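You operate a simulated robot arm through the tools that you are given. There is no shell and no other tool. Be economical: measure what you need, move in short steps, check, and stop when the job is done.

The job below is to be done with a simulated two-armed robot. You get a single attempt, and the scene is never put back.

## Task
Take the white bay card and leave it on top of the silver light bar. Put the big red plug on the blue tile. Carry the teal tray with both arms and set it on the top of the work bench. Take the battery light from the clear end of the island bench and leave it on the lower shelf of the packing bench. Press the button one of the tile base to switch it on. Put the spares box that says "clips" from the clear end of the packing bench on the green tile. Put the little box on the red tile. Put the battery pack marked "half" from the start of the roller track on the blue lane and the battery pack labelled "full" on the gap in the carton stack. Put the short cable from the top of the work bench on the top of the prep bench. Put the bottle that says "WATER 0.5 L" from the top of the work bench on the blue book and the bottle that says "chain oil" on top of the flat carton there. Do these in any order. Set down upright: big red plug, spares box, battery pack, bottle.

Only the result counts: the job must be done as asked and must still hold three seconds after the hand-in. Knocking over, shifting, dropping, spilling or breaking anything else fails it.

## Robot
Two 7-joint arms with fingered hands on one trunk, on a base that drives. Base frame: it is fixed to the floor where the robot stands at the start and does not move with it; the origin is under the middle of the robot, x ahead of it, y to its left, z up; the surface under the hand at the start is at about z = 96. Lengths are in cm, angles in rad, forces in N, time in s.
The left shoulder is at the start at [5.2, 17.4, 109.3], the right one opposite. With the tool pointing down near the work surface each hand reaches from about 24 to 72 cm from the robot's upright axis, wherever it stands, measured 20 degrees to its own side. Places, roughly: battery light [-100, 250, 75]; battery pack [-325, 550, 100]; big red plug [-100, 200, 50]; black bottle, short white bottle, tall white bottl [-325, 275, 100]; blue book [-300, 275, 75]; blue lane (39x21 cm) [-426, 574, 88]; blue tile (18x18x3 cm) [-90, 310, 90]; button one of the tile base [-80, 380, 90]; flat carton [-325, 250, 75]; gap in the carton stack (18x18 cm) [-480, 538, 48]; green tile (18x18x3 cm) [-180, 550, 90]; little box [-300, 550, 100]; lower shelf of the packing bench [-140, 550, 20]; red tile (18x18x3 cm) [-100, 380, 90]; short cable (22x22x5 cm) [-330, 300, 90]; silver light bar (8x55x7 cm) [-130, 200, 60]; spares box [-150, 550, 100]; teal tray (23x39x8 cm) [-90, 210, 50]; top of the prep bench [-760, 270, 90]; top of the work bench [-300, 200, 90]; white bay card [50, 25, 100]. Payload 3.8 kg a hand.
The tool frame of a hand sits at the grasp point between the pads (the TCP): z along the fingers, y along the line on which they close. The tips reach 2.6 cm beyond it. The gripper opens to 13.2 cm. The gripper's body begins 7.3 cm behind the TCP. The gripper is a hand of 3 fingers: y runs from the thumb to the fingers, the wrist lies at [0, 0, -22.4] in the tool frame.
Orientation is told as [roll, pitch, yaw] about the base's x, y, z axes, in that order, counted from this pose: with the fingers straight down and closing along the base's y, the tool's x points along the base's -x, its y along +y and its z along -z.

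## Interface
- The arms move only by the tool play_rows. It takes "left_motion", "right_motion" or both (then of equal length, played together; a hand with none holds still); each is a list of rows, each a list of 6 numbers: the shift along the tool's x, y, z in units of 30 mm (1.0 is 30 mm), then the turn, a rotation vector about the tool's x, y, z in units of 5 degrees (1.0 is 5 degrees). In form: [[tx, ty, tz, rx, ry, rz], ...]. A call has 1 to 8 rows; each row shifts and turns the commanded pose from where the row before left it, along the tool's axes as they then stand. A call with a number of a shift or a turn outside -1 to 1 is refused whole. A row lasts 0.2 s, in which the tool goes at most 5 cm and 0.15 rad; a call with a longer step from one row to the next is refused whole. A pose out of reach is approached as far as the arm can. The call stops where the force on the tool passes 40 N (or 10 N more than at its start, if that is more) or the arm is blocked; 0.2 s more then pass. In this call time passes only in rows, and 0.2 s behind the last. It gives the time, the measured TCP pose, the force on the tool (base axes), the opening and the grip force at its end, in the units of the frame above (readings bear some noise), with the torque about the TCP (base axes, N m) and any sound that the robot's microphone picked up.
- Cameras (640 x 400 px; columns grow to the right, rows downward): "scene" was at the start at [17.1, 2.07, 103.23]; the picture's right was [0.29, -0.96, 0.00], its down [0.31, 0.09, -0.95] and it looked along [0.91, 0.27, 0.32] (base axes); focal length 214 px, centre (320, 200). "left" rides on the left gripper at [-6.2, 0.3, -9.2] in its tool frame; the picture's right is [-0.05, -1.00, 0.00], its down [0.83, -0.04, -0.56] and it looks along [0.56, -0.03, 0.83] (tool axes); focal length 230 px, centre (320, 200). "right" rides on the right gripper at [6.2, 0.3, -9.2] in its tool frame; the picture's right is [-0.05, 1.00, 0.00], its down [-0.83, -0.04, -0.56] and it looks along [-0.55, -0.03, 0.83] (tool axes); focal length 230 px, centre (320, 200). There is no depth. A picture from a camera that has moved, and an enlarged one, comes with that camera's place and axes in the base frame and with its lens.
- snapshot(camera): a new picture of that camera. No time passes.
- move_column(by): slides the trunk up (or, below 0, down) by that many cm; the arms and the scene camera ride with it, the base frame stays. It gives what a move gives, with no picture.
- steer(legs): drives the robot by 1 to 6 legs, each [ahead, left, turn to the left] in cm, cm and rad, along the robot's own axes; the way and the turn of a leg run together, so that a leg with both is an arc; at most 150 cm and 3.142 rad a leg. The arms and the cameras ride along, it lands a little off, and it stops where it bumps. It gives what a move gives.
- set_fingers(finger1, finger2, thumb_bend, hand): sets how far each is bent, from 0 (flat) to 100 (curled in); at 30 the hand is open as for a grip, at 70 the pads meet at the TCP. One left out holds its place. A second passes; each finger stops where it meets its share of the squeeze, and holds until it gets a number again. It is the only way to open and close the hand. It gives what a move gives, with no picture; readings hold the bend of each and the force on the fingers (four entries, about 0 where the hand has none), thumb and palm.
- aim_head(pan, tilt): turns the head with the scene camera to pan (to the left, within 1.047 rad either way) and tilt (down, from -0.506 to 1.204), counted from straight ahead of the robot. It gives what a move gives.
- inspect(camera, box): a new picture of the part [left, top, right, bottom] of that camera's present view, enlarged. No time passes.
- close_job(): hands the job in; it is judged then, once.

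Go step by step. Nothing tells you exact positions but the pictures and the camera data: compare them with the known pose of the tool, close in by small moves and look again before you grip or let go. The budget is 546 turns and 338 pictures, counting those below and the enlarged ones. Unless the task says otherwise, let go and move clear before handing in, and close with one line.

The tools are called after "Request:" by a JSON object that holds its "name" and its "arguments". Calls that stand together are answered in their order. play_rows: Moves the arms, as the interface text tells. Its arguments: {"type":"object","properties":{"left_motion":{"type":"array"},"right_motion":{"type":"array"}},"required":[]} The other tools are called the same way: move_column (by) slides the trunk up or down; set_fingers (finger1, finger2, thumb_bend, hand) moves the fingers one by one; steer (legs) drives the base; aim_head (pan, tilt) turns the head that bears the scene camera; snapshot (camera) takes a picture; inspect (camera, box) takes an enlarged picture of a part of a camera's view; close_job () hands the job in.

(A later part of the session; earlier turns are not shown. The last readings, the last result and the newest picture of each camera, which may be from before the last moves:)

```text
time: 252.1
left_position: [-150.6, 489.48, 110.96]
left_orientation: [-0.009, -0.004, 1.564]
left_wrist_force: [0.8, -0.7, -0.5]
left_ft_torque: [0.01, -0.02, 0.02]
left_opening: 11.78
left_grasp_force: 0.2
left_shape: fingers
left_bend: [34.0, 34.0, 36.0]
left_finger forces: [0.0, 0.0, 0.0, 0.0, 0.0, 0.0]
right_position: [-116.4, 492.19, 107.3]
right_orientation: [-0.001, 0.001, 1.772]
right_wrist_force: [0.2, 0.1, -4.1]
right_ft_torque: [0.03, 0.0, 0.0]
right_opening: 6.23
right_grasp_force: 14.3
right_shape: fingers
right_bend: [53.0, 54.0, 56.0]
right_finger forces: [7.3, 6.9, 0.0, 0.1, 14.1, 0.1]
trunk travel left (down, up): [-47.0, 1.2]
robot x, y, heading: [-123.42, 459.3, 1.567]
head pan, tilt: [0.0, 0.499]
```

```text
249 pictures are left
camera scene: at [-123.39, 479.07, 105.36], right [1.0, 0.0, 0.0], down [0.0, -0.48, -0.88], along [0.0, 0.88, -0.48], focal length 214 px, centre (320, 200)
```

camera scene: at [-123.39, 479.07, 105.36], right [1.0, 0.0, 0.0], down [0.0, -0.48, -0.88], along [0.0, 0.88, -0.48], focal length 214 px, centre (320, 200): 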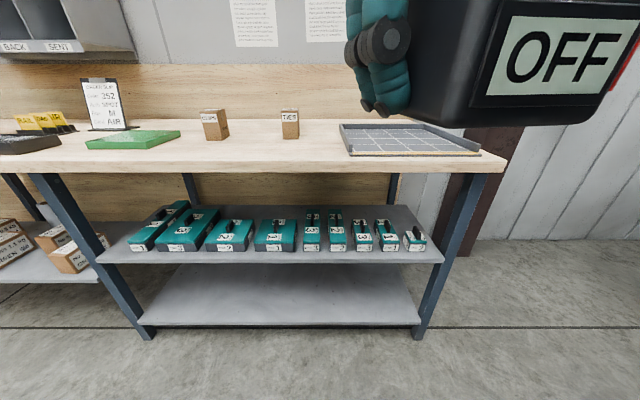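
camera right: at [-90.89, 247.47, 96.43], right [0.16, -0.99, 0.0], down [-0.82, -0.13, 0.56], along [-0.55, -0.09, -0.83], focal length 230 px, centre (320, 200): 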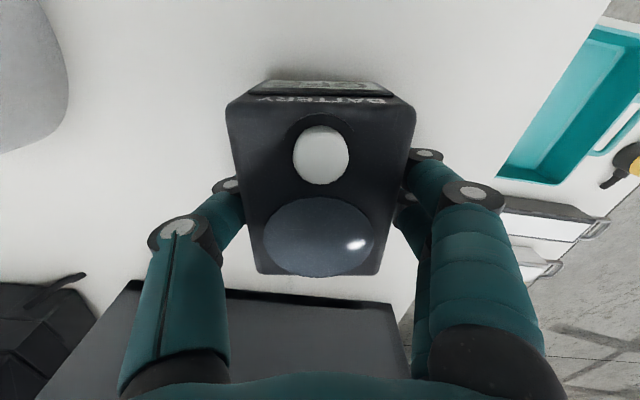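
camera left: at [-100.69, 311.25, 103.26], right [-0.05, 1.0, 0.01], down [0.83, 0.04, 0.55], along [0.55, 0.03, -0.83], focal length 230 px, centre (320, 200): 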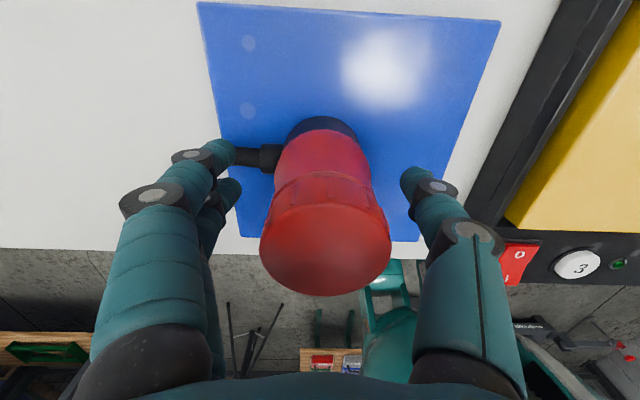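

The lower shelf's surface is at z≈15 and the middle shelf's lip underside at ≈49. I shift left, lower the trunk fully, square the hand and go down in front of the bench.

Request:
{"name": "steer", "arguments": {"legs": [[0, 14, 0]]}}

Request:
{"name": "move_column", "arguments": {"by": -46}}

Request:
{"name": "play_rows", "arguments": {"left_motion": [[0.5, 0, 0, 0, 0, 0], [0.5, 0, 0, 0, 0, 0], [0.5, 0, 0, 0, 0, 0], [0.5, 0, 0, 0, 0, 0], [0, 0, 0, 0, 0, 0], [0, 0, 0, 0, 0, 0], [0, 0, 0, 0, 0, 0], [0, 0, 0, 0, 0, 0]], "right_motion": [[0, 0, 1, 0, 0, 0.8], [0, 0, 1, 0, 0, 0.8], [0, 0, 1, 0, 0, 0.8], [0, 0, 1, 0, 0, 0], [0, 0, 1, 0, 0, 0], [0, 0, 1, 0, 0, 0], [0, 0, 1, 0, 0, 0], [0, 0, 1, 0, 0, 0]]}}

Request:
{"name": "snapshot", "arguments": {"camera": "scene"}}

```text
time: 254.0
left_position: [-164.55, 489.36, 110.87]
left_orientation: [-0.009, -0.003, 1.565]
left_wrist_force: [-0.2, 1.1, 0.7]
left_ft_torque: [0.01, 0.0, -0.01]
left_opening: 11.79
left_grasp_force: 0.0
left_shape: fingers
left_bend: [34.0, 34.0, 36.0]
left_finger forces: [0.0, 0.0, 0.0, 0.0, 0.0, 0.1]
right_position: [-130.47, 492.35, 107.38]
right_orientation: [-0.001, 0.0, 1.774]
right_wrist_force: [-0.3, 0.5, -3.4]
right_ft_torque: [0.05, 0.0, -0.03]
right_opening: 6.26
right_grasp_force: 14.6
right_shape: fingers
right_bend: [53.0, 54.0, 56.0]
right_finger forces: [7.4, 6.9, 0.0, 0.0, 14.3, 0.0]
trunk travel left (down, up): [-47.0, 1.2]
robot x, y, heading: [-137.66, 459.51, 1.571]
head pan, tilt: [0.0, 0.499]
```

```text
refused: -46 is not a number from -40 to 40
```

```text
time: 255.8
left_position: [-164.56, 483.44, 110.88]
left_orientation: [-0.009, -0.002, 1.566]
left_wrist_force: [0.0, -0.5, -0.4]
left_ft_torque: [-0.01, 0.01, -0.03]
left_opening: 11.79
left_grasp_force: 0.1
left_shape: fingers
left_bend: [34.0, 34.0, 36.0]
left_finger forces: [0.0, 0.0, 0.0, 0.0, 0.0, 0.0]
right_position: [-130.44, 492.13, 83.06]
right_orientation: [0.0, -0.004, 1.562]
right_wrist_force: [-0.2, -0.2, -3.5]
right_ft_torque: [-0.01, 0.01, 0.03]
right_opening: 6.24
right_grasp_force: 14.5
right_shape: fingers
right_bend: [53.0, 54.0, 56.0]
right_finger forces: [7.3, 6.9, 0.1, 0.0, 14.3, 0.0]
trunk travel left (down, up): [-47.0, 1.2]
robot x, y, heading: [-137.11, 459.37, 1.569]
head pan, tilt: [0.0, 0.499]
```

```text
248 pictures are left
camera scene: at [-137.37, 479.08, 105.35], right [1.0, 0.0, 0.0], down [0.0, -0.48, -0.88], along [0.0, 0.88, -0.48], focal length 214 px, centre (320, 200)
```

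scene: 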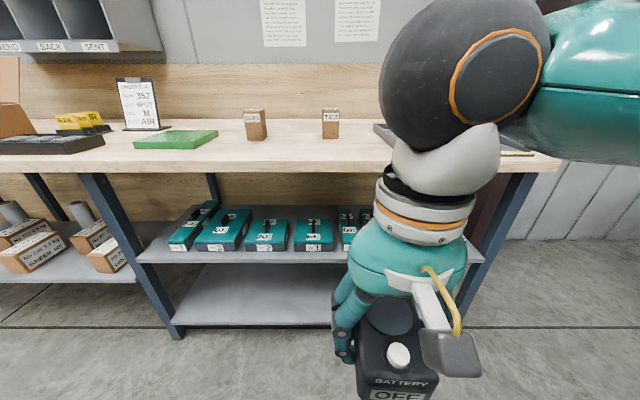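

Request:
{"name": "move_column", "arguments": {"by": -40}}

Request:
{"name": "play_rows", "arguments": {"right_motion": [[0, 0, 1, 0, 0, 0], [0, 0, 1, 0, 0, 0], [0, 0, 1, 0, 0, 0], [0, 0, 1, 0, 0, 0], [0, 0, 1, 0, 0, 0], [0, 0, 1, 0, 0, 0], [0, 0, 1, 0, 0, 0]]}}

Request:
{"name": "snapshot", "arguments": {"camera": "scene"}}

Request:
{"name": "snapshot", "arguments": {"camera": "right"}}

```text
time: 259.6
left_position: [-164.58, 487.86, 63.69]
left_orientation: [-0.011, 0.359, 1.566]
left_wrist_force: [-0.1, 0.1, 0.6]
left_ft_torque: [0.01, -0.04, 0.01]
left_opening: 11.77
left_grasp_force: 0.1
left_shape: fingers
left_bend: [34.0, 34.0, 36.0]
left_finger forces: [0.0, 0.0, 0.0, 0.0, 0.0, 0.0]
right_position: [-130.46, 492.21, 43.33]
right_orientation: [-0.001, 0.0, 1.564]
right_wrist_force: [-0.1, 0.0, -4.3]
right_ft_torque: [0.02, -0.01, 0.0]
right_opening: 6.28
right_grasp_force: 14.7
right_shape: fingers
right_bend: [53.0, 54.0, 56.0]
right_finger forces: [7.3, 6.9, 0.0, 0.0, 14.2, 0.0]
trunk travel left (down, up): [-7.0, 41.2]
robot x, y, heading: [-137.22, 459.1, 1.572]
head pan, tilt: [0.0, 0.499]
```

```text
time: 261.2
left_position: [-164.55, 487.76, 63.81]
left_orientation: [-0.01, 0.358, 1.567]
left_wrist_force: [0.7, 0.1, -1.0]
left_ft_torque: [-0.02, -0.01, 0.01]
left_opening: 11.77
left_grasp_force: 0.1
left_shape: fingers
left_bend: [34.0, 34.0, 36.0]
left_finger forces: [0.1, 0.1, 0.0, 0.1, 0.1, 0.0]
right_position: [-130.4, 492.16, 22.07]
right_orientation: [0.001, -0.001, 1.564]
right_wrist_force: [-0.3, -0.6, -3.4]
right_ft_torque: [0.0, 0.02, 0.02]
right_opening: 6.23
right_grasp_force: 13.9
right_shape: fingers
right_bend: [53.0, 54.0, 56.0]
right_finger forces: [7.2, 6.9, 0.0, 0.0, 14.1, 0.1]
trunk travel left (down, up): [-7.0, 41.2]
robot x, y, heading: [-137.07, 459.01, 1.57]
head pan, tilt: [0.0, 0.499]
```

```text
247 pictures are left
camera scene: at [-137.38, 477.59, 61.61], right [1.0, 0.0, 0.0], down [0.0, -0.48, -0.88], along [0.0, 0.88, -0.48], focal length 214 px, centre (320, 200)
```

scene: 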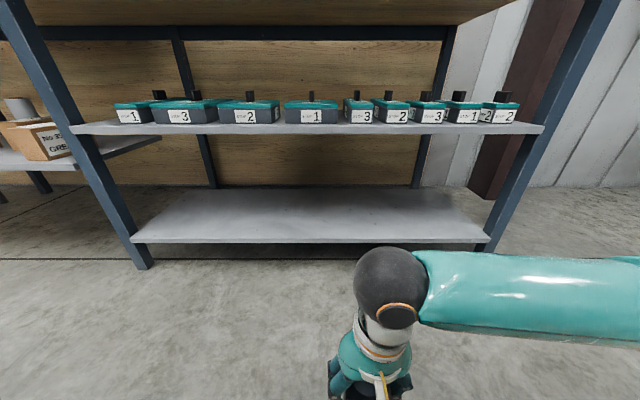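

```text
246 pictures are left
camera right: at [-130.87, 486.06, 31.39], right [-1.0, 0.06, 0.0], down [0.05, 0.83, 0.56], along [0.03, 0.55, -0.83], focal length 230 px, centre (320, 200)
```

right: 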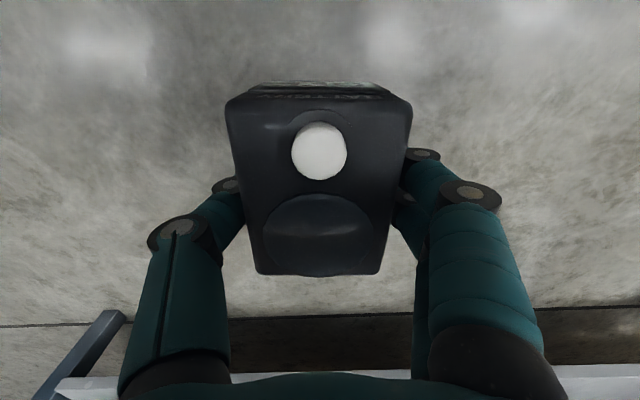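

The forearm lies horizontal, so the hand fits under the middle shelf. I level and draw back the left hand while extending the right hand forward a bit at TCP z≈20.5.

Request:
{"name": "play_rows", "arguments": {"left_motion": [[0.6, 0, 0, 0, -1, 0], [0.6, 0, 0, 0, -1, 0], [0.6, 0, 0, 0, -1, 0], [0.6, 0, 0, 0, -1, 0], [0.3, 0, 0, 0, 0, 0]], "right_motion": [[-1, 0, -0.1, 0, 0, 0], [-1, 0, 0, 0, 0, 0], [-1, 0, 0, 0, 0, 0], [-1, 0, 0, 0, 0, 0], [-1, 0, 0, 0, 0, 0]]}}

Request:
{"name": "snapshot", "arguments": {"camera": "scene"}}

```text
time: 262.4
left_position: [-163.32, 489.37, 70.71]
left_orientation: [-0.011, 0.01, 1.569]
left_wrist_force: [-0.4, -0.7, 0.3]
left_ft_torque: [-0.02, 0.0, -0.01]
left_opening: 11.76
left_grasp_force: 0.1
left_shape: fingers
left_bend: [34.0, 34.0, 36.0]
left_finger forces: [0.1, 0.0, 0.0, 0.0, 0.0, 0.0]
left hand out of reach, approached as far as the arm can: row 1, 2, 3, 4, 5
right_position: [-130.18, 507.32, 22.59]
right_orientation: [0.0, -0.001, 1.562]
right_wrist_force: [0.2, -0.9, -3.6]
right_ft_torque: [0.03, 0.0, 0.0]
right_opening: 6.21
right_grasp_force: 13.9
right_shape: fingers
right_bend: [53.0, 54.0, 56.0]
right_finger forces: [7.2, 6.8, 0.1, 0.1, 14.1, 0.1]
trunk travel left (down, up): [-7.0, 41.2]
robot x, y, heading: [-137.35, 459.56, 1.57]
head pan, tilt: [0.0, 0.499]
```

```text
245 pictures are left
camera scene: at [-137.38, 477.59, 61.61], right [1.0, 0.0, 0.0], down [0.0, -0.48, -0.88], along [0.0, 0.88, -0.48], focal length 214 px, centre (320, 200)
```

scene: 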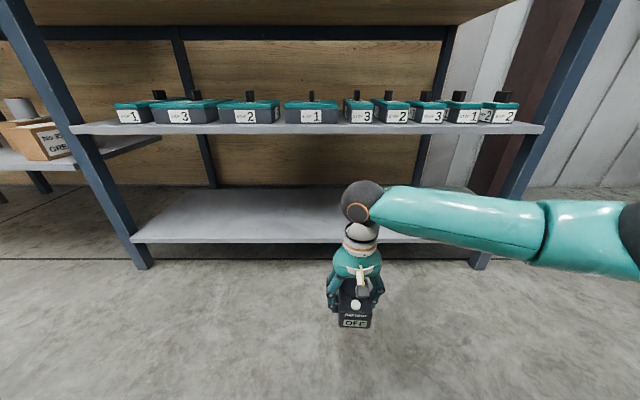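

Request:
{"name": "play_rows", "arguments": {"right_motion": [[0, 0, 0.5, 0, 0, 0], [0, 0, 0.45, 0, 0, 0]]}}

Request:
{"name": "steer", "arguments": {"legs": [[20, 0, 0]]}}

Request:
{"name": "snapshot", "arguments": {"camera": "scene"}}

Request:
{"name": "snapshot", "arguments": {"camera": "right"}}

```text
time: 263.0
left_position: [-163.37, 489.48, 70.86]
left_orientation: [-0.008, 0.01, 1.57]
left_wrist_force: [-0.7, 0.0, -0.3]
left_ft_torque: [0.01, 0.0, 0.02]
left_opening: 11.79
left_grasp_force: 0.0
left_shape: fingers
left_bend: [34.0, 34.0, 36.0]
left_finger forces: [0.0, 0.0, 0.0, 0.0, 0.1, 0.0]
right_position: [-130.23, 507.33, 19.75]
right_orientation: [0.0, 0.001, 1.565]
right_wrist_force: [0.6, -1.0, -4.2]
right_ft_torque: [0.04, 0.01, 0.0]
right_opening: 6.23
right_grasp_force: 14.0
right_shape: fingers
right_bend: [53.0, 54.0, 56.0]
right_finger forces: [7.2, 6.9, 0.1, 0.0, 14.0, 0.0]
trunk travel left (down, up): [-7.0, 41.2]
robot x, y, heading: [-137.57, 459.68, 1.573]
head pan, tilt: [0.0, 0.499]
```

```text
time: 264.6
left_position: [-163.32, 509.61, 70.8]
left_orientation: [-0.009, 0.01, 1.57]
left_wrist_force: [-0.1, -0.2, 0.0]
left_ft_torque: [0.01, -0.01, 0.01]
left_opening: 11.8
left_grasp_force: 0.1
left_shape: fingers
left_bend: [34.0, 34.0, 36.0]
left_finger forces: [0.1, 0.0, 0.1, 0.0, 0.1, 0.0]
right_position: [-130.25, 527.46, 19.78]
right_orientation: [0.001, -0.002, 1.565]
right_wrist_force: [1.0, -0.3, -3.0]
right_ft_torque: [-0.01, -0.01, 0.02]
right_opening: 6.23
right_grasp_force: 14.0
right_shape: fingers
right_bend: [53.0, 54.0, 56.0]
right_finger forces: [7.1, 6.9, 0.1, 0.0, 14.1, 0.0]
trunk travel left (down, up): [-7.0, 41.2]
robot x, y, heading: [-137.6, 479.81, 1.571]
head pan, tilt: [0.0, 0.499]
```

```text
244 pictures are left
camera scene: at [-137.39, 497.75, 61.61], right [1.0, 0.0, 0.0], down [0.0, -0.48, -0.88], along [0.0, 0.88, -0.48], focal length 214 px, centre (320, 200)
```

scene: 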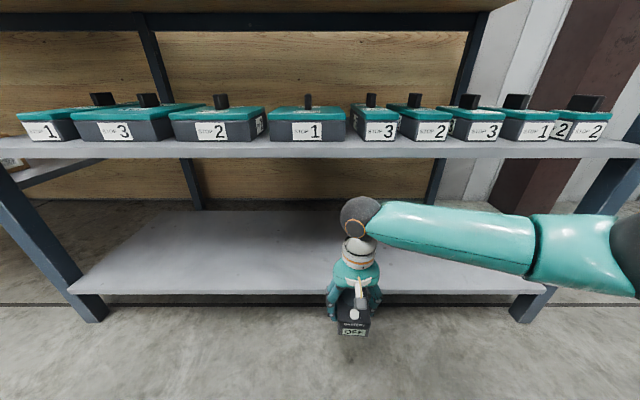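

```text
243 pictures are left
camera right: at [-130.74, 521.32, 29.03], right [-1.0, 0.06, 0.0], down [0.05, 0.83, 0.56], along [0.03, 0.55, -0.83], focal length 230 px, centre (320, 200)
```

right: 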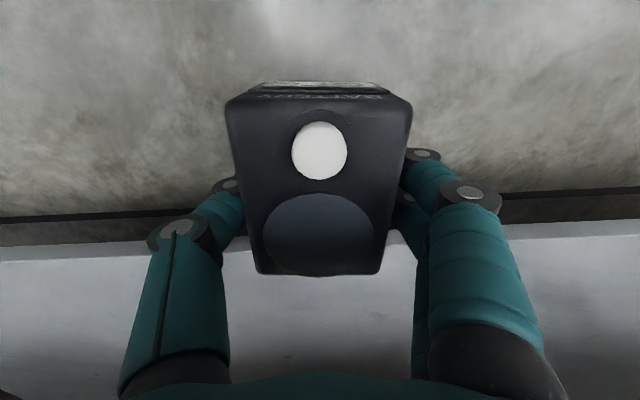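

Clearances look fine (forearm top below the lip). I drive 14.5 cm further in.

Request:
{"name": "steer", "arguments": {"legs": [[14.8, 0, 0]]}}

Request:
{"name": "snapshot", "arguments": {"camera": "scene"}}

Request:
{"name": "snapshot", "arguments": {"camera": "right"}}

```text
time: 266.0
left_position: [-163.25, 524.37, 70.74]
left_orientation: [-0.009, 0.011, 1.568]
left_wrist_force: [0.3, 0.0, 0.6]
left_ft_torque: [0.02, -0.01, -0.02]
left_opening: 11.77
left_grasp_force: 0.1
left_shape: fingers
left_bend: [34.0, 34.0, 36.0]
left_finger forces: [0.0, 0.0, 0.0, 0.0, 0.1, 0.0]
right_position: [-130.34, 542.09, 19.66]
right_orientation: [-0.001, 0.0, 1.561]
right_wrist_force: [-0.3, -0.2, -4.0]
right_ft_torque: [0.02, -0.01, 0.01]
right_opening: 6.27
right_grasp_force: 14.0
right_shape: fingers
right_bend: [53.0, 54.0, 56.0]
right_finger forces: [7.2, 7.0, 0.0, 0.1, 14.1, 0.1]
trunk travel left (down, up): [-7.0, 41.2]
robot x, y, heading: [-137.35, 493.89, 1.567]
head pan, tilt: [0.0, 0.499]
```

```text
242 pictures are left
camera scene: at [-137.36, 512.46, 61.61], right [1.0, 0.0, 0.0], down [0.0, -0.48, -0.88], along [0.0, 0.88, -0.48], focal length 214 px, centre (320, 200)
```

scene: 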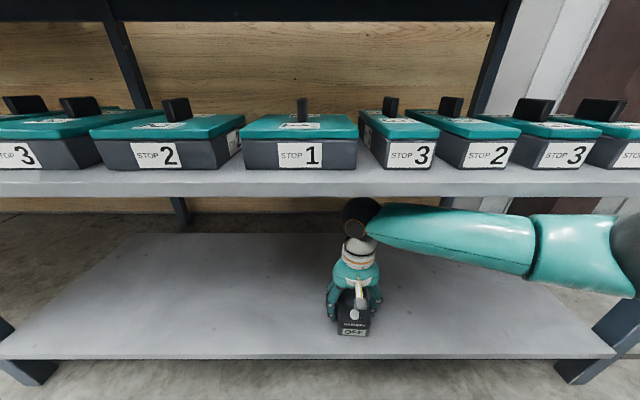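

```text
241 pictures are left
camera right: at [-130.67, 536.0, 29.02], right [-1.0, 0.06, 0.0], down [0.05, 0.83, 0.56], along [0.03, 0.55, -0.83], focal length 230 px, centre (320, 200)
```

right: 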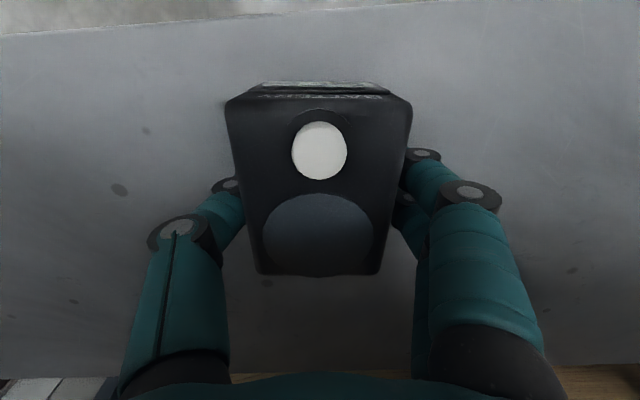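

The box is over the lower shelf. I lower gently to contact.

Request:
{"name": "play_rows", "arguments": {"right_motion": [[0, 0, 0.25, 0, 0, 0], [0, 0, 0.15, 0, 0, 0], [0, 0, 0.1, 0, 0, 0], [0, 0, 0.1, 0, 0, 0]]}}

```text
time: 266.6
left_position: [-163.16, 524.3, 70.75]
left_orientation: [-0.011, 0.009, 1.565]
left_wrist_force: [0.2, -0.7, 0.7]
left_ft_torque: [-0.03, 0.0, 0.01]
left_opening: 11.79
left_grasp_force: 0.1
left_shape: fingers
left_bend: [34.0, 34.0, 36.0]
left_finger forces: [0.0, 0.1, 0.0, 0.1, 0.0, 0.1]
right_position: [-130.52, 542.11, 19.27]
right_orientation: [0.008, -0.001, 1.565]
right_wrist_force: [5.2, -7.4, 22.5]
right_ft_torque: [-0.28, -0.01, 0.06]
right_opening: 6.27
right_grasp_force: 25.8
right_shape: fingers
right_bend: [57.0, 57.0, 56.0]
right_finger forces: [15.8, 14.7, 0.1, 0.0, 21.1, 0.0]
trunk travel left (down, up): [-7.0, 41.2]
robot x, y, heading: [-137.3, 494.12, 1.566]
head pan, tilt: [0.0, 0.499]
stopped in row 3 (right hand): the force on the tool passed its limit at 46 N (the readings are from after the stop); the commanded pose is now the measured one
```

Request:
{"name": "snapshot", "arguments": {"camera": "right"}}

Request:
{"name": "inspect", "arguments": {"camera": "scene", "box": [260, 190, 460, 350]}}

```text
240 pictures are left
camera right: at [-130.94, 536.1, 28.43], right [-1.0, 0.06, 0.01], down [0.05, 0.83, 0.56], along [0.03, 0.56, -0.83], focal length 230 px, centre (320, 200)
```

right: 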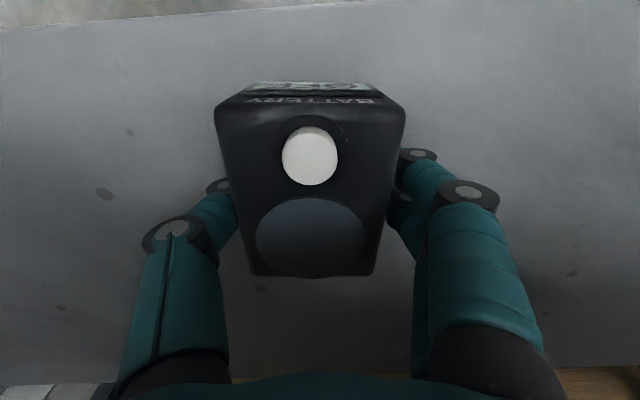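

```text
2.50 times, centred on (360, 270) of scene
camera zoom: at [-137.33, 512.34, 61.65], right [1.0, 0.0, 0.0], down [0.0, -0.48, -0.88], along [0.0, 0.88, -0.48], focal length 536 px, centre (220, 25)
```

zoom: 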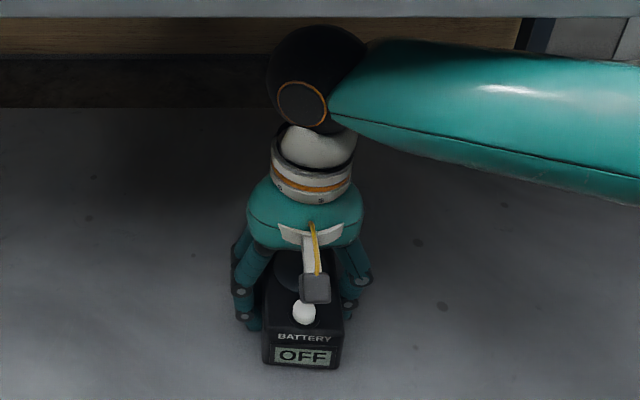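

It rests on the shelf. I open the hand.

Request:
{"name": "set_fingers", "arguments": {"hand": "right", "finger1": 36, "finger2": 36, "thumb_bend": 36}}

Request:
{"name": "snapshot", "arguments": {"camera": "right"}}

```text
time: 267.6
left_position: [-163.2, 524.34, 70.83]
left_orientation: [-0.009, 0.01, 1.569]
left_wrist_force: [-0.5, -0.8, -0.2]
left_ft_torque: [-0.03, -0.01, 0.03]
left_opening: 11.78
left_grasp_force: 0.0
left_shape: fingers
left_bend: [34.0, 34.0, 36.0]
left_finger forces: [0.1, 0.0, 0.0, 0.1, 0.0, 0.0]
right_position: [-130.59, 542.27, 19.05]
right_orientation: [0.008, -0.002, 1.563]
right_wrist_force: [-1.5, 0.5, -0.5]
right_ft_torque: [-0.02, -0.01, 0.03]
right_opening: 11.47
right_grasp_force: 0.1
right_shape: fingers
right_bend: [36.0, 36.0, 36.0]
right_finger forces: [0.0, 0.0, 0.0, 0.1, 0.1, 0.0]
trunk travel left (down, up): [-7.0, 41.2]
robot x, y, heading: [-137.14, 494.9, 1.568]
head pan, tilt: [0.0, 0.499]
```

```text
238 pictures are left
camera right: at [-130.9, 536.11, 28.21], right [-1.0, 0.06, 0.01], down [0.05, 0.83, 0.56], along [0.03, 0.56, -0.83], focal length 230 px, centre (320, 200)
```

right: 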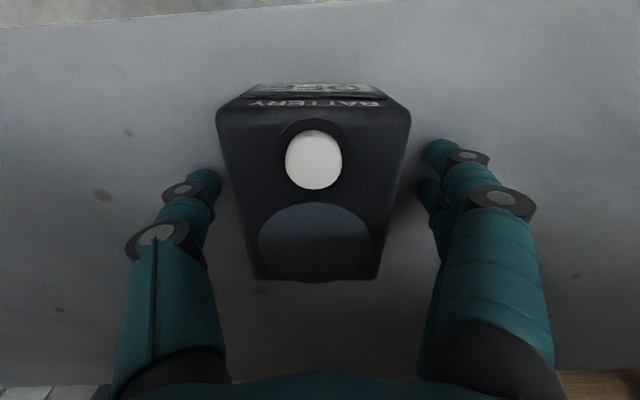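

Request:
{"name": "play_rows", "arguments": {"right_motion": [[0, 0, -0.3, 0, 0, 0]]}}

Request:
{"name": "steer", "arguments": {"legs": [[-40, 0, 0]]}}

Request:
{"name": "snapshot", "arguments": {"camera": "scene"}}

```text
time: 268.0
left_position: [-163.3, 524.29, 70.69]
left_orientation: [-0.01, 0.01, 1.57]
left_wrist_force: [-0.6, 0.8, 0.1]
left_ft_torque: [-0.04, 0.0, -0.03]
left_opening: 11.78
left_grasp_force: 0.1
left_shape: fingers
left_bend: [34.0, 34.0, 36.0]
left_finger forces: [0.1, 0.0, 0.0, 0.1, 0.1, 0.1]
right_position: [-130.5, 542.25, 19.98]
right_orientation: [0.009, -0.003, 1.564]
right_wrist_force: [-0.3, -0.5, -0.3]
right_ft_torque: [0.0, -0.06, -0.02]
right_opening: 11.48
right_grasp_force: 0.1
right_shape: fingers
right_bend: [36.0, 36.0, 36.0]
right_finger forces: [0.0, 0.0, 0.1, 0.1, 0.0, 0.0]
trunk travel left (down, up): [-7.0, 41.2]
robot x, y, heading: [-136.86, 494.33, 1.564]
head pan, tilt: [0.0, 0.499]
```

```text
time: 270.5
left_position: [-163.41, 483.88, 70.83]
left_orientation: [-0.011, 0.01, 1.566]
left_wrist_force: [0.1, 0.0, -0.6]
left_ft_torque: [0.01, 0.01, 0.02]
left_opening: 11.77
left_grasp_force: 0.0
left_shape: fingers
left_bend: [34.0, 34.0, 36.0]
left_finger forces: [0.0, 0.0, 0.1, 0.1, 0.1, 0.1]
right_position: [-130.44, 501.73, 19.93]
right_orientation: [0.005, -0.003, 1.561]
right_wrist_force: [-1.4, 0.4, 0.9]
right_ft_torque: [0.02, 0.02, -0.01]
right_opening: 11.52
right_grasp_force: 0.1
right_shape: fingers
right_bend: [36.0, 36.0, 36.0]
right_finger forces: [0.0, 0.0, 0.1, 0.0, 0.0, 0.0]
trunk travel left (down, up): [-7.0, 41.2]
robot x, y, heading: [-137.07, 453.83, 1.568]
head pan, tilt: [0.0, 0.499]
```

```text
237 pictures are left
camera scene: at [-137.4, 471.97, 61.61], right [1.0, 0.0, 0.0], down [0.0, -0.48, -0.88], along [0.0, 0.88, -0.48], focal length 214 px, centre (320, 200)
```

scene: 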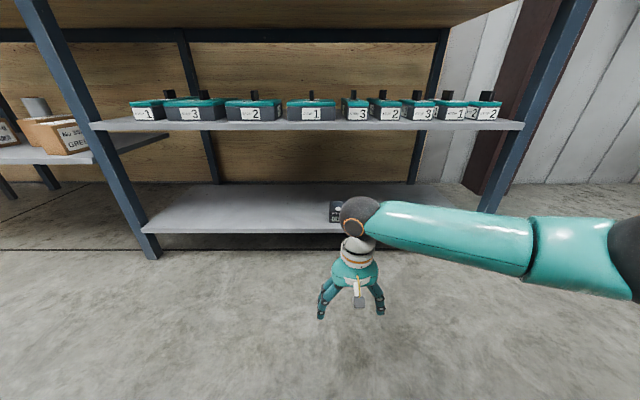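

The light is on the lower shelf. Next the spares box: I raise the arm and the trunk and read the two boxes' labels.

Request:
{"name": "play_rows", "arguments": {"right_motion": [[0.6, 0, -1, 0, 0, 0], [0.6, 0, -1, 0, 0, 0], [0.6, 0, -1, 0, 0, 0], [0.6, 0, -1, 0, 0, 0], [0.6, 0, -1, 0, 0, 0], [0.6, 0, -1, 0, 0, 0], [0, 0, -1, 0, 0, 0], [0, 0, -1, 0, 0, 0]]}}

Request:
{"name": "play_rows", "arguments": {"right_motion": [[0, 0, -1, 0, 0, 0], [0, 0, -1, 0, 0, 0], [0, 0, -1, 0, 0, 0], [0, 0, -1, 0, 0, 0], [0, 0, -1, 0, 0, 0], [0, 0, -1, 0, 0, 0], [0, 0, -1, 0, 0, 0], [0, 0, -1, 0, 0, 0]]}}

Request:
{"name": "move_column", "arguments": {"by": 35}}

Request:
{"name": "snapshot", "arguments": {"camera": "scene"}}

```text
time: 272.3
left_position: [-163.35, 483.92, 70.84]
left_orientation: [-0.011, 0.011, 1.566]
left_wrist_force: [-1.1, -0.4, 0.4]
left_ft_torque: [-0.04, -0.02, -0.02]
left_opening: 11.77
left_grasp_force: 0.0
left_shape: fingers
left_bend: [34.0, 34.0, 36.0]
left_finger forces: [0.0, 0.1, 0.0, 0.0, 0.0, 0.1]
right_position: [-130.66, 490.75, 43.9]
right_orientation: [0.006, 0.0, 1.563]
right_wrist_force: [-0.6, -0.4, -0.4]
right_ft_torque: [-0.01, -0.01, -0.01]
right_opening: 11.5
right_grasp_force: 0.0
right_shape: fingers
right_bend: [36.0, 36.0, 36.0]
right_finger forces: [0.1, 0.0, 0.0, 0.1, 0.1, 0.0]
trunk travel left (down, up): [-7.0, 41.2]
robot x, y, heading: [-137.03, 453.42, 1.561]
head pan, tilt: [0.0, 0.499]
```

```text
time: 274.1
left_position: [-163.3, 483.84, 70.85]
left_orientation: [-0.01, 0.01, 1.566]
left_wrist_force: [0.1, 0.4, -0.2]
left_ft_torque: [0.03, 0.01, 0.02]
left_opening: 11.77
left_grasp_force: 0.0
left_shape: fingers
left_bend: [34.0, 34.0, 36.0]
left_finger forces: [0.0, 0.0, 0.1, 0.0, 0.1, 0.0]
right_position: [-130.24, 490.61, 67.92]
right_orientation: [0.005, -0.003, 1.564]
right_wrist_force: [-0.6, -0.5, -0.3]
right_ft_torque: [-0.02, 0.04, -0.02]
right_opening: 11.47
right_grasp_force: 0.0
right_shape: fingers
right_bend: [36.0, 36.0, 36.0]
right_finger forces: [0.0, 0.0, 0.0, 0.0, 0.0, 0.0]
trunk travel left (down, up): [-7.0, 41.2]
robot x, y, heading: [-137.12, 453.62, 1.563]
head pan, tilt: [0.0, 0.499]
```

```text
time: 277.6
left_position: [-163.28, 483.85, 105.8]
left_orientation: [-0.01, 0.011, 1.567]
left_wrist_force: [-0.5, -0.1, 0.8]
left_ft_torque: [0.02, -0.02, -0.01]
left_opening: 11.78
left_grasp_force: 0.0
left_shape: fingers
left_bend: [34.0, 34.0, 36.0]
left_finger forces: [0.1, 0.0, 0.0, 0.0, 0.0, 0.0]
right_position: [-130.38, 490.85, 102.77]
right_orientation: [0.006, 0.001, 1.565]
right_wrist_force: [-0.1, -0.7, 0.6]
right_ft_torque: [0.02, -0.02, 0.03]
right_opening: 11.48
right_grasp_force: 0.0
right_shape: fingers
right_bend: [36.0, 36.0, 36.0]
right_finger forces: [0.0, 0.1, 0.0, 0.0, 0.1, 0.0]
trunk travel left (down, up): [-42.0, 6.2]
robot x, y, heading: [-137.56, 453.54, 1.57]
head pan, tilt: [0.0, 0.499]
```

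```text
236 pictures are left
camera scene: at [-137.4, 472.86, 98.41], right [1.0, 0.0, 0.0], down [0.0, -0.48, -0.88], along [0.0, 0.88, -0.48], focal length 214 px, centre (320, 200)
```

scene: 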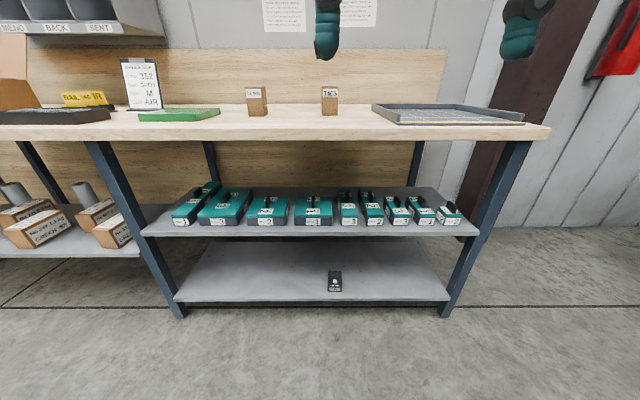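

Request:
{"name": "inspect", "arguments": {"camera": "scene", "box": [110, 50, 350, 150]}}

Request:
{"name": "inspect", "arguments": {"camera": "scene", "box": [235, 75, 355, 125]}}

```text
2.67 times, centred on (230, 100) of scene
camera zoom: at [-137.4, 472.86, 98.41], right [1.0, 0.0, 0.0], down [0.0, -0.48, -0.88], along [0.0, 0.88, -0.48], focal length 572 px, centre (560, 467)
```

zoom: 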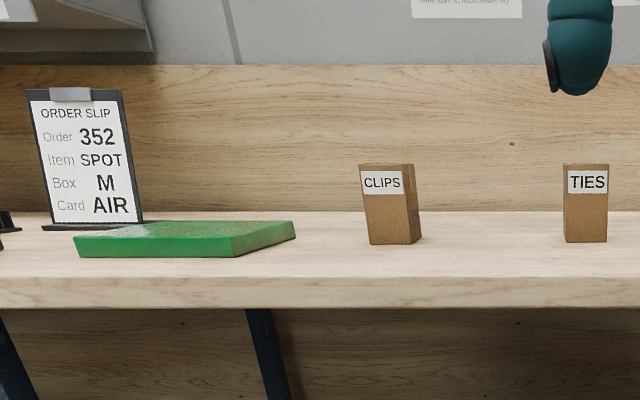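

```text
5.33 times, centred on (295, 100) of scene
camera zoom: at [-137.4, 472.86, 98.41], right [1.0, 0.0, 0.0], down [0.0, -0.48, -0.88], along [0.0, 0.88, -0.48], focal length 1144 px, centre (453, 733)
```

zoom: 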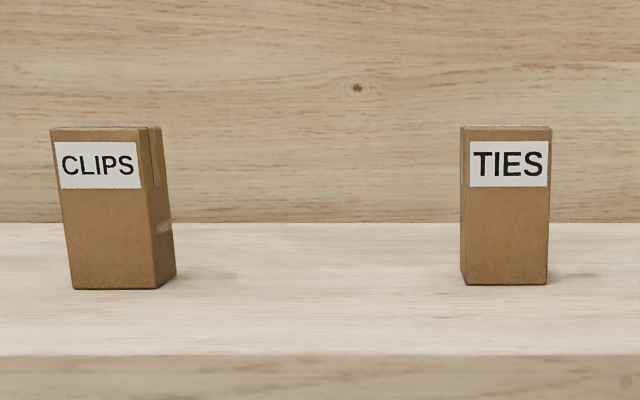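

The left box says CLIPS (≈(-164, 571)); the green tile is left of it. I drive closer with the right hand in line with the box.

Request:
{"name": "steer", "arguments": {"legs": [[0, 34, 0], [30, 0, 0]]}}

Request:
{"name": "play_rows", "arguments": {"right_motion": [[-0.6, 0, -1, 0, 0, 0], [-0.6, 0, -1, 0, 0, 0], [-0.6, 0, -1, 0, 0, 0], [-0.6, 0, -1, 0, 0, 0]]}}

Request:
{"name": "snapshot", "arguments": {"camera": "scene"}}

Request:
{"name": "snapshot", "arguments": {"camera": "right"}}

```text
time: 282.8
left_position: [-198.04, 513.68, 105.8]
left_orientation: [-0.011, 0.01, 1.567]
left_wrist_force: [0.4, -0.5, -0.8]
left_ft_torque: [-0.02, 0.02, -0.02]
left_opening: 11.76
left_grasp_force: 0.1
left_shape: fingers
left_bend: [34.0, 34.0, 36.0]
left_finger forces: [0.1, 0.0, 0.1, 0.0, 0.0, 0.1]
right_position: [-164.87, 520.73, 102.91]
right_orientation: [0.007, -0.002, 1.565]
right_wrist_force: [-0.4, 0.4, 1.1]
right_ft_torque: [-0.03, -0.01, 0.05]
right_opening: 11.49
right_grasp_force: 0.0
right_shape: fingers
right_bend: [36.0, 36.0, 36.0]
right_finger forces: [0.0, 0.0, 0.0, 0.0, 0.1, 0.0]
trunk travel left (down, up): [-42.0, 6.2]
robot x, y, heading: [-171.67, 483.25, 1.575]
head pan, tilt: [0.0, 0.499]
```

```text
time: 283.8
left_position: [-198.05, 513.62, 105.67]
left_orientation: [-0.011, 0.008, 1.569]
left_wrist_force: [-0.5, -0.2, -0.3]
left_ft_torque: [-0.01, -0.01, -0.03]
left_opening: 11.78
left_grasp_force: 0.0
left_shape: fingers
left_bend: [34.0, 34.0, 36.0]
left_finger forces: [0.0, 0.0, 0.1, 0.1, 0.1, 0.1]
right_position: [-164.97, 527.92, 115.0]
right_orientation: [0.006, -0.001, 1.567]
right_wrist_force: [0.5, -0.8, 0.2]
right_ft_torque: [0.0, 0.02, 0.0]
right_opening: 11.5
right_grasp_force: 0.0
right_shape: fingers
right_bend: [36.0, 36.0, 36.0]
right_finger forces: [0.1, 0.1, 0.1, 0.1, 0.1, 0.1]
trunk travel left (down, up): [-42.0, 6.2]
robot x, y, heading: [-171.86, 483.65, 1.571]
head pan, tilt: [0.0, 0.499]
```

```text
233 pictures are left
camera scene: at [-172.06, 502.61, 98.43], right [1.0, 0.0, 0.0], down [0.0, -0.48, -0.88], along [0.0, 0.88, -0.48], focal length 214 px, centre (320, 200)
```

scene: 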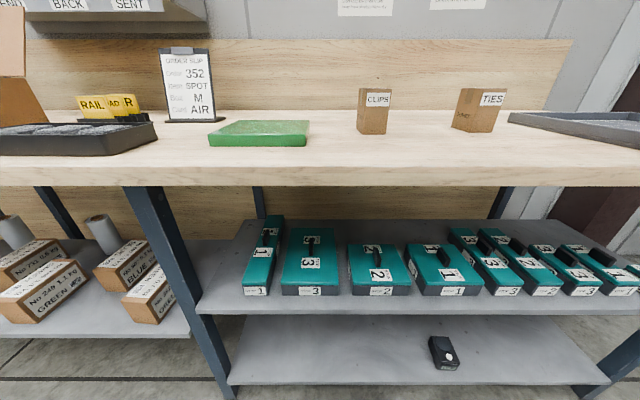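

```text
232 pictures are left
camera right: at [-165.29, 521.9, 124.23], right [-1.0, 0.06, 0.01], down [0.05, 0.83, 0.56], along [0.03, 0.56, -0.83], focal length 230 px, centre (320, 200)
```

right: 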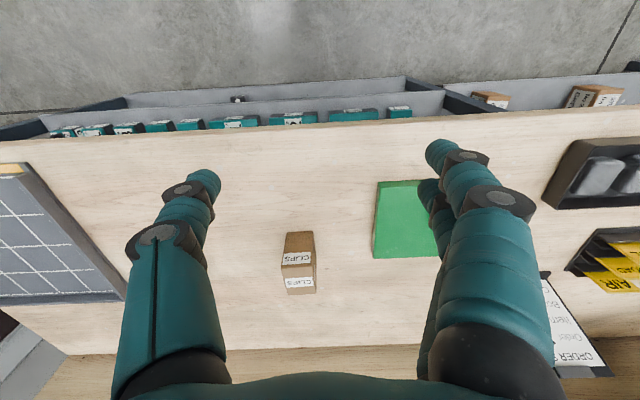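

Triangulated: table top z≈88.2, CLIPS box ≈(-159, 557), 5.7 wide, top ≈97.5. I drive in and place the right hand over it.

Request:
{"name": "steer", "arguments": {"legs": [[18, -2, 0]]}}

Request:
{"name": "play_rows", "arguments": {"right_motion": [[-0.8, -0.5, 0.5, 0, 0, 0], [-0.8, -0.5, 0.5, 0, 0, 0], [-0.9, 0, 0.8, 0, 0, 0], [-0.9, 0, 0.8, 0, 0, 0]]}}

Request:
{"name": "snapshot", "arguments": {"camera": "right"}}

Request:
{"name": "snapshot", "arguments": {"camera": "scene"}}

```text
time: 285.3
left_position: [-195.83, 531.47, 105.77]
left_orientation: [-0.009, 0.011, 1.566]
left_wrist_force: [0.1, 0.1, -0.6]
left_ft_torque: [0.01, 0.01, 0.01]
left_opening: 11.78
left_grasp_force: 0.1
left_shape: fingers
left_bend: [34.0, 34.0, 36.0]
left_finger forces: [0.0, 0.0, 0.0, 0.0, 0.0, 0.1]
right_position: [-162.7, 545.8, 114.98]
right_orientation: [0.008, -0.002, 1.565]
right_wrist_force: [0.6, 0.4, 0.0]
right_ft_torque: [-0.02, 0.01, 0.02]
right_opening: 11.45
right_grasp_force: 0.1
right_shape: fingers
right_bend: [36.0, 36.0, 36.0]
right_finger forces: [0.0, 0.0, 0.1, 0.0, 0.0, 0.0]
trunk travel left (down, up): [-42.0, 6.2]
robot x, y, heading: [-169.57, 501.53, 1.564]
head pan, tilt: [0.0, 0.499]
```

```text
time: 286.3
left_position: [-195.82, 531.52, 105.76]
left_orientation: [-0.01, 0.011, 1.566]
left_wrist_force: [-0.5, 0.9, 0.6]
left_ft_torque: [0.0, 0.01, -0.02]
left_opening: 11.76
left_grasp_force: 0.0
left_shape: fingers
left_bend: [34.0, 34.0, 36.0]
left_finger forces: [0.1, 0.0, 0.0, 0.1, 0.1, 0.0]
right_position: [-159.73, 556.09, 107.14]
right_orientation: [0.008, -0.001, 1.563]
right_wrist_force: [-0.9, 0.6, 0.1]
right_ft_torque: [-0.06, -0.03, 0.03]
right_opening: 11.48
right_grasp_force: 0.0
right_shape: fingers
right_bend: [36.0, 36.0, 36.0]
right_finger forces: [0.0, 0.1, 0.0, 0.0, 0.0, 0.0]
trunk travel left (down, up): [-42.0, 6.2]
robot x, y, heading: [-169.86, 501.52, 1.567]
head pan, tilt: [0.0, 0.499]
```

```text
231 pictures are left
camera right: at [-160.2, 549.94, 116.43], right [-1.0, 0.06, 0.01], down [0.05, 0.83, 0.56], along [0.03, 0.56, -0.83], focal length 230 px, centre (320, 200)
```

right: 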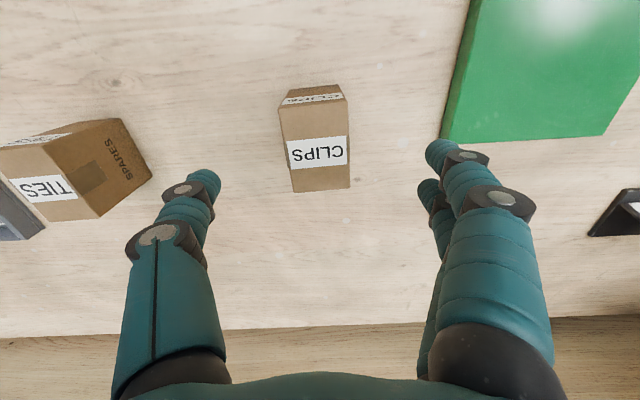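

```text
230 pictures are left
camera scene: at [-169.97, 520.46, 98.41], right [1.0, 0.0, 0.0], down [0.0, -0.48, -0.88], along [0.0, 0.88, -0.48], focal length 214 px, centre (320, 200)
```

scene: 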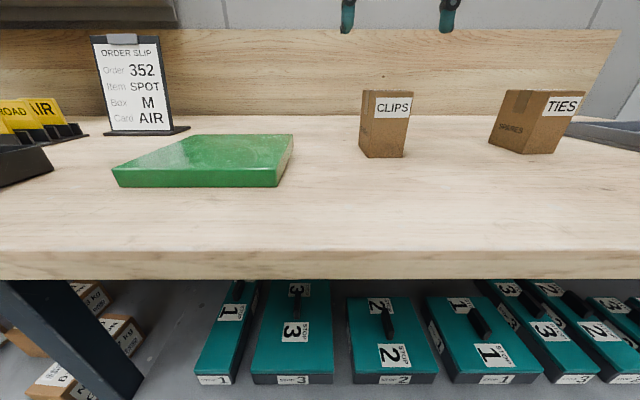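

Request:
{"name": "play_rows", "arguments": {"right_motion": [[-0.33, -0.05, 0.6, 0, 0, -0.9], [0, 0, 1, 0, 0, 0], [0, 0, 1, 0, 0, 0], [0, 0, 1, 0, 0, 0], [0, 0, 0.9, 0, 0, 0]]}}

Request:
{"name": "snapshot", "arguments": {"camera": "right"}}

Request:
{"name": "snapshot", "arguments": {"camera": "scene"}}

```text
time: 287.5
left_position: [-195.81, 531.47, 105.84]
left_orientation: [-0.009, 0.009, 1.565]
left_wrist_force: [-0.9, -1.0, 0.9]
left_ft_torque: [-0.02, 0.02, 0.01]
left_opening: 11.78
left_grasp_force: 0.0
left_shape: fingers
left_bend: [34.0, 34.0, 36.0]
left_finger forces: [0.0, 0.1, 0.0, 0.0, 0.0, 0.0]
right_position: [-159.67, 556.99, 93.57]
right_orientation: [0.007, -0.004, 1.642]
right_wrist_force: [-0.5, 0.5, 0.4]
right_ft_torque: [0.01, 0.01, 0.0]
right_opening: 11.45
right_grasp_force: 0.1
right_shape: fingers
right_bend: [36.0, 36.0, 36.0]
right_finger forces: [0.1, 0.0, 0.0, 0.0, 0.1, 0.0]
trunk travel left (down, up): [-42.0, 6.2]
robot x, y, heading: [-169.96, 501.36, 1.575]
head pan, tilt: [0.0, 0.499]
```

```text
229 pictures are left
camera right: at [-159.6, 550.85, 102.78], right [-1.0, -0.02, 0.01], down [-0.01, 0.83, 0.56], along [-0.02, 0.56, -0.83], focal length 230 px, centre (320, 200)
```

right: 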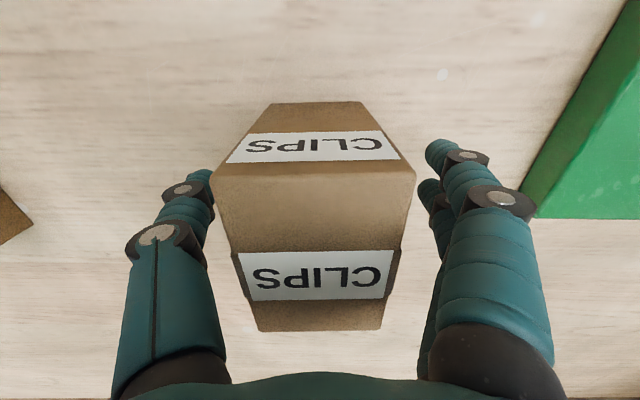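

```text
228 pictures are left
camera scene: at [-169.97, 520.42, 98.42], right [1.0, 0.0, 0.0], down [0.0, -0.48, -0.88], along [0.0, 0.88, -0.48], focal length 214 px, centre (320, 200)
```

scene: 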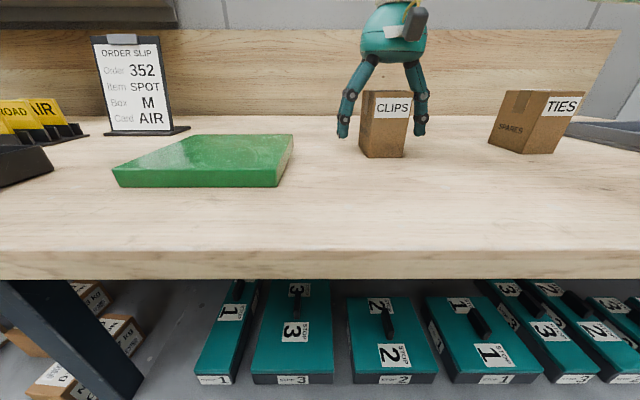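

Centred on the CLIPS box. I close.

Request:
{"name": "set_fingers", "arguments": {"hand": "right", "finger1": 65, "finger2": 65, "thumb_bend": 65}}

Request:
{"name": "play_rows", "arguments": {"right_motion": [[0, 0, -0.5, 0, 0, 0], [0, 0, -1, 0, 0, 0], [0, 0, -0.7, 0, 0, 0]]}}

Request:
{"name": "snapshot", "arguments": {"camera": "scene"}}

Request:
{"name": "snapshot", "arguments": {"camera": "right"}}

```text
time: 288.5
left_position: [-195.96, 531.45, 105.82]
left_orientation: [-0.01, 0.011, 1.565]
left_wrist_force: [0.6, -0.2, 0.0]
left_ft_torque: [0.01, -0.02, -0.04]
left_opening: 11.79
left_grasp_force: 0.0
left_shape: fingers
left_bend: [34.0, 34.0, 36.0]
left_finger forces: [0.0, 0.0, 0.0, 0.0, 0.1, 0.0]
right_position: [-159.76, 556.96, 93.7]
right_orientation: [0.008, 0.0, 1.644]
right_wrist_force: [-0.9, -0.7, -0.2]
right_ft_torque: [-0.04, 0.02, -0.02]
right_opening: 5.41
right_grasp_force: 14.4
right_shape: fingers
right_bend: [55.0, 55.0, 58.0]
right_finger forces: [7.4, 7.0, 0.1, 0.0, 14.4, 0.0]
trunk travel left (down, up): [-42.0, 6.2]
robot x, y, heading: [-169.97, 500.89, 1.571]
head pan, tilt: [0.0, 0.499]
```

```text
time: 289.3
left_position: [-195.96, 531.52, 105.87]
left_orientation: [-0.008, 0.009, 1.567]
left_wrist_force: [-0.1, 0.7, 0.8]
left_ft_torque: [0.0, 0.01, 0.02]
left_opening: 11.79
left_grasp_force: 0.1
left_shape: fingers
left_bend: [34.0, 34.0, 36.0]
left_finger forces: [0.0, 0.0, 0.0, 0.0, 0.0, 0.1]
right_position: [-159.68, 557.03, 100.18]
right_orientation: [0.005, -0.001, 1.642]
right_wrist_force: [0.2, -0.3, -2.2]
right_ft_torque: [0.0, 0.02, 0.0]
right_opening: 5.39
right_grasp_force: 14.2
right_shape: fingers
right_bend: [55.0, 55.0, 58.0]
right_finger forces: [7.5, 7.0, 0.0, 0.1, 14.4, 0.0]
trunk travel left (down, up): [-42.0, 6.2]
robot x, y, heading: [-169.73, 501.09, 1.572]
head pan, tilt: [0.0, 0.499]
```

```text
227 pictures are left
camera scene: at [-169.97, 520.4, 98.43], right [1.0, 0.0, 0.0], down [0.0, -0.48, -0.88], along [0.0, 0.88, -0.48], focal length 214 px, centre (320, 200)
```

scene: 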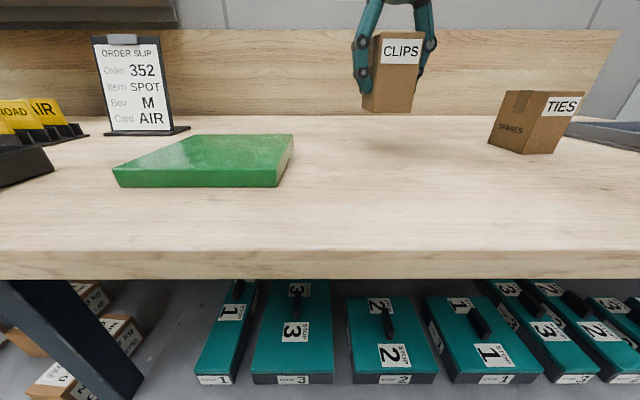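

```text
226 pictures are left
camera right: at [-159.51, 550.93, 109.42], right [-1.0, -0.02, 0.01], down [-0.01, 0.83, 0.56], along [-0.02, 0.56, -0.83], focal length 230 px, centre (320, 200)
```

right: 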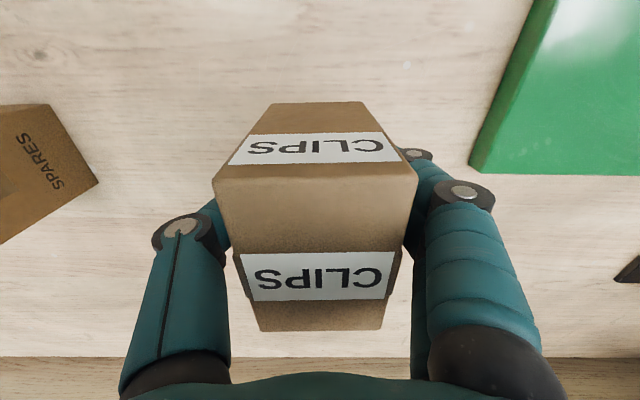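

Held well. Green tile centre ≈(-182, 550), top z≈91. I lift a bit more and shift the whole robot left/back so the box comes over it.

Request:
{"name": "play_rows", "arguments": {"right_motion": [[0, 0, -1, 0, 0, 0]]}}

Request:
{"name": "steer", "arguments": {"legs": [[-7, 22, 0]]}}

Request:
{"name": "snapshot", "arguments": {"camera": "right"}}

Request:
{"name": "snapshot", "arguments": {"camera": "scene"}}

```text
time: 289.7
left_position: [-196.0, 531.43, 105.86]
left_orientation: [-0.011, 0.008, 1.565]
left_wrist_force: [0.2, 0.6, 0.3]
left_ft_torque: [0.01, 0.01, 0.01]
left_opening: 11.78
left_grasp_force: 0.0
left_shape: fingers
left_bend: [34.0, 34.0, 36.0]
left_finger forces: [0.1, 0.2, 0.1, 0.0, 0.0, 0.0]
right_position: [-159.61, 556.91, 103.13]
right_orientation: [0.006, -0.002, 1.642]
right_wrist_force: [0.2, 0.4, -1.4]
right_ft_torque: [-0.01, 0.02, 0.0]
right_opening: 5.39
right_grasp_force: 13.8
right_shape: fingers
right_bend: [55.0, 55.0, 58.0]
right_finger forces: [7.5, 6.9, 0.0, 0.0, 14.4, 0.0]
trunk travel left (down, up): [-42.0, 6.2]
robot x, y, heading: [-169.88, 501.24, 1.573]
head pan, tilt: [0.0, 0.499]
```

```text
time: 292.3
left_position: [-217.98, 524.77, 105.78]
left_orientation: [-0.011, 0.011, 1.562]
left_wrist_force: [0.1, -1.2, 0.2]
left_ft_torque: [-0.02, 0.01, -0.02]
left_opening: 11.76
left_grasp_force: 0.1
left_shape: fingers
left_bend: [34.0, 34.0, 36.0]
left_finger forces: [0.0, 0.0, 0.1, 0.0, 0.1, 0.0]
right_position: [-181.51, 550.27, 103.25]
right_orientation: [0.006, -0.001, 1.638]
right_wrist_force: [-0.5, -0.6, -1.7]
right_ft_torque: [-0.04, 0.01, 0.02]
right_opening: 5.4
right_grasp_force: 14.8
right_shape: fingers
right_bend: [55.0, 55.0, 58.0]
right_finger forces: [7.5, 7.0, 0.1, 0.0, 14.4, 0.0]
trunk travel left (down, up): [-42.0, 6.2]
robot x, y, heading: [-192.08, 494.31, 1.563]
head pan, tilt: [0.0, 0.499]
```

```text
225 pictures are left
camera right: at [-181.5, 544.18, 112.44], right [-1.0, -0.02, 0.01], down [-0.01, 0.83, 0.56], along [-0.01, 0.56, -0.83], focal length 230 px, centre (320, 200)
```

right: 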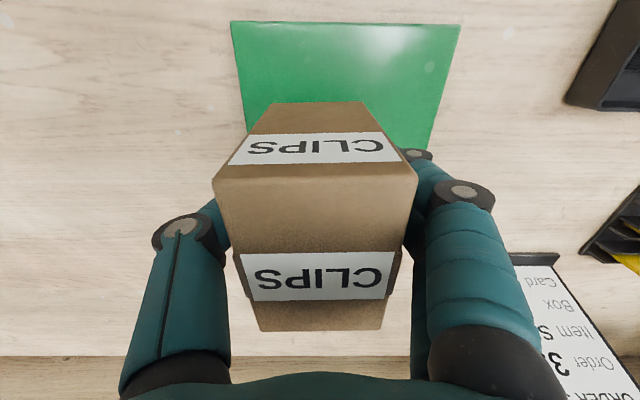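

```text
224 pictures are left
camera scene: at [-192.15, 513.69, 98.42], right [1.0, -0.01, 0.0], down [0.0, -0.48, -0.88], along [0.01, 0.88, -0.48], focal length 214 px, centre (320, 200)
```

scene: 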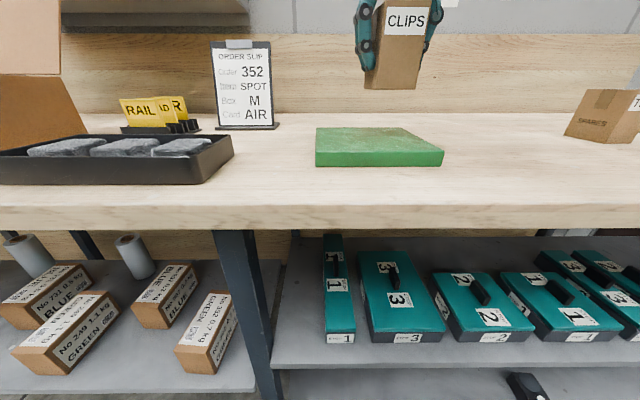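

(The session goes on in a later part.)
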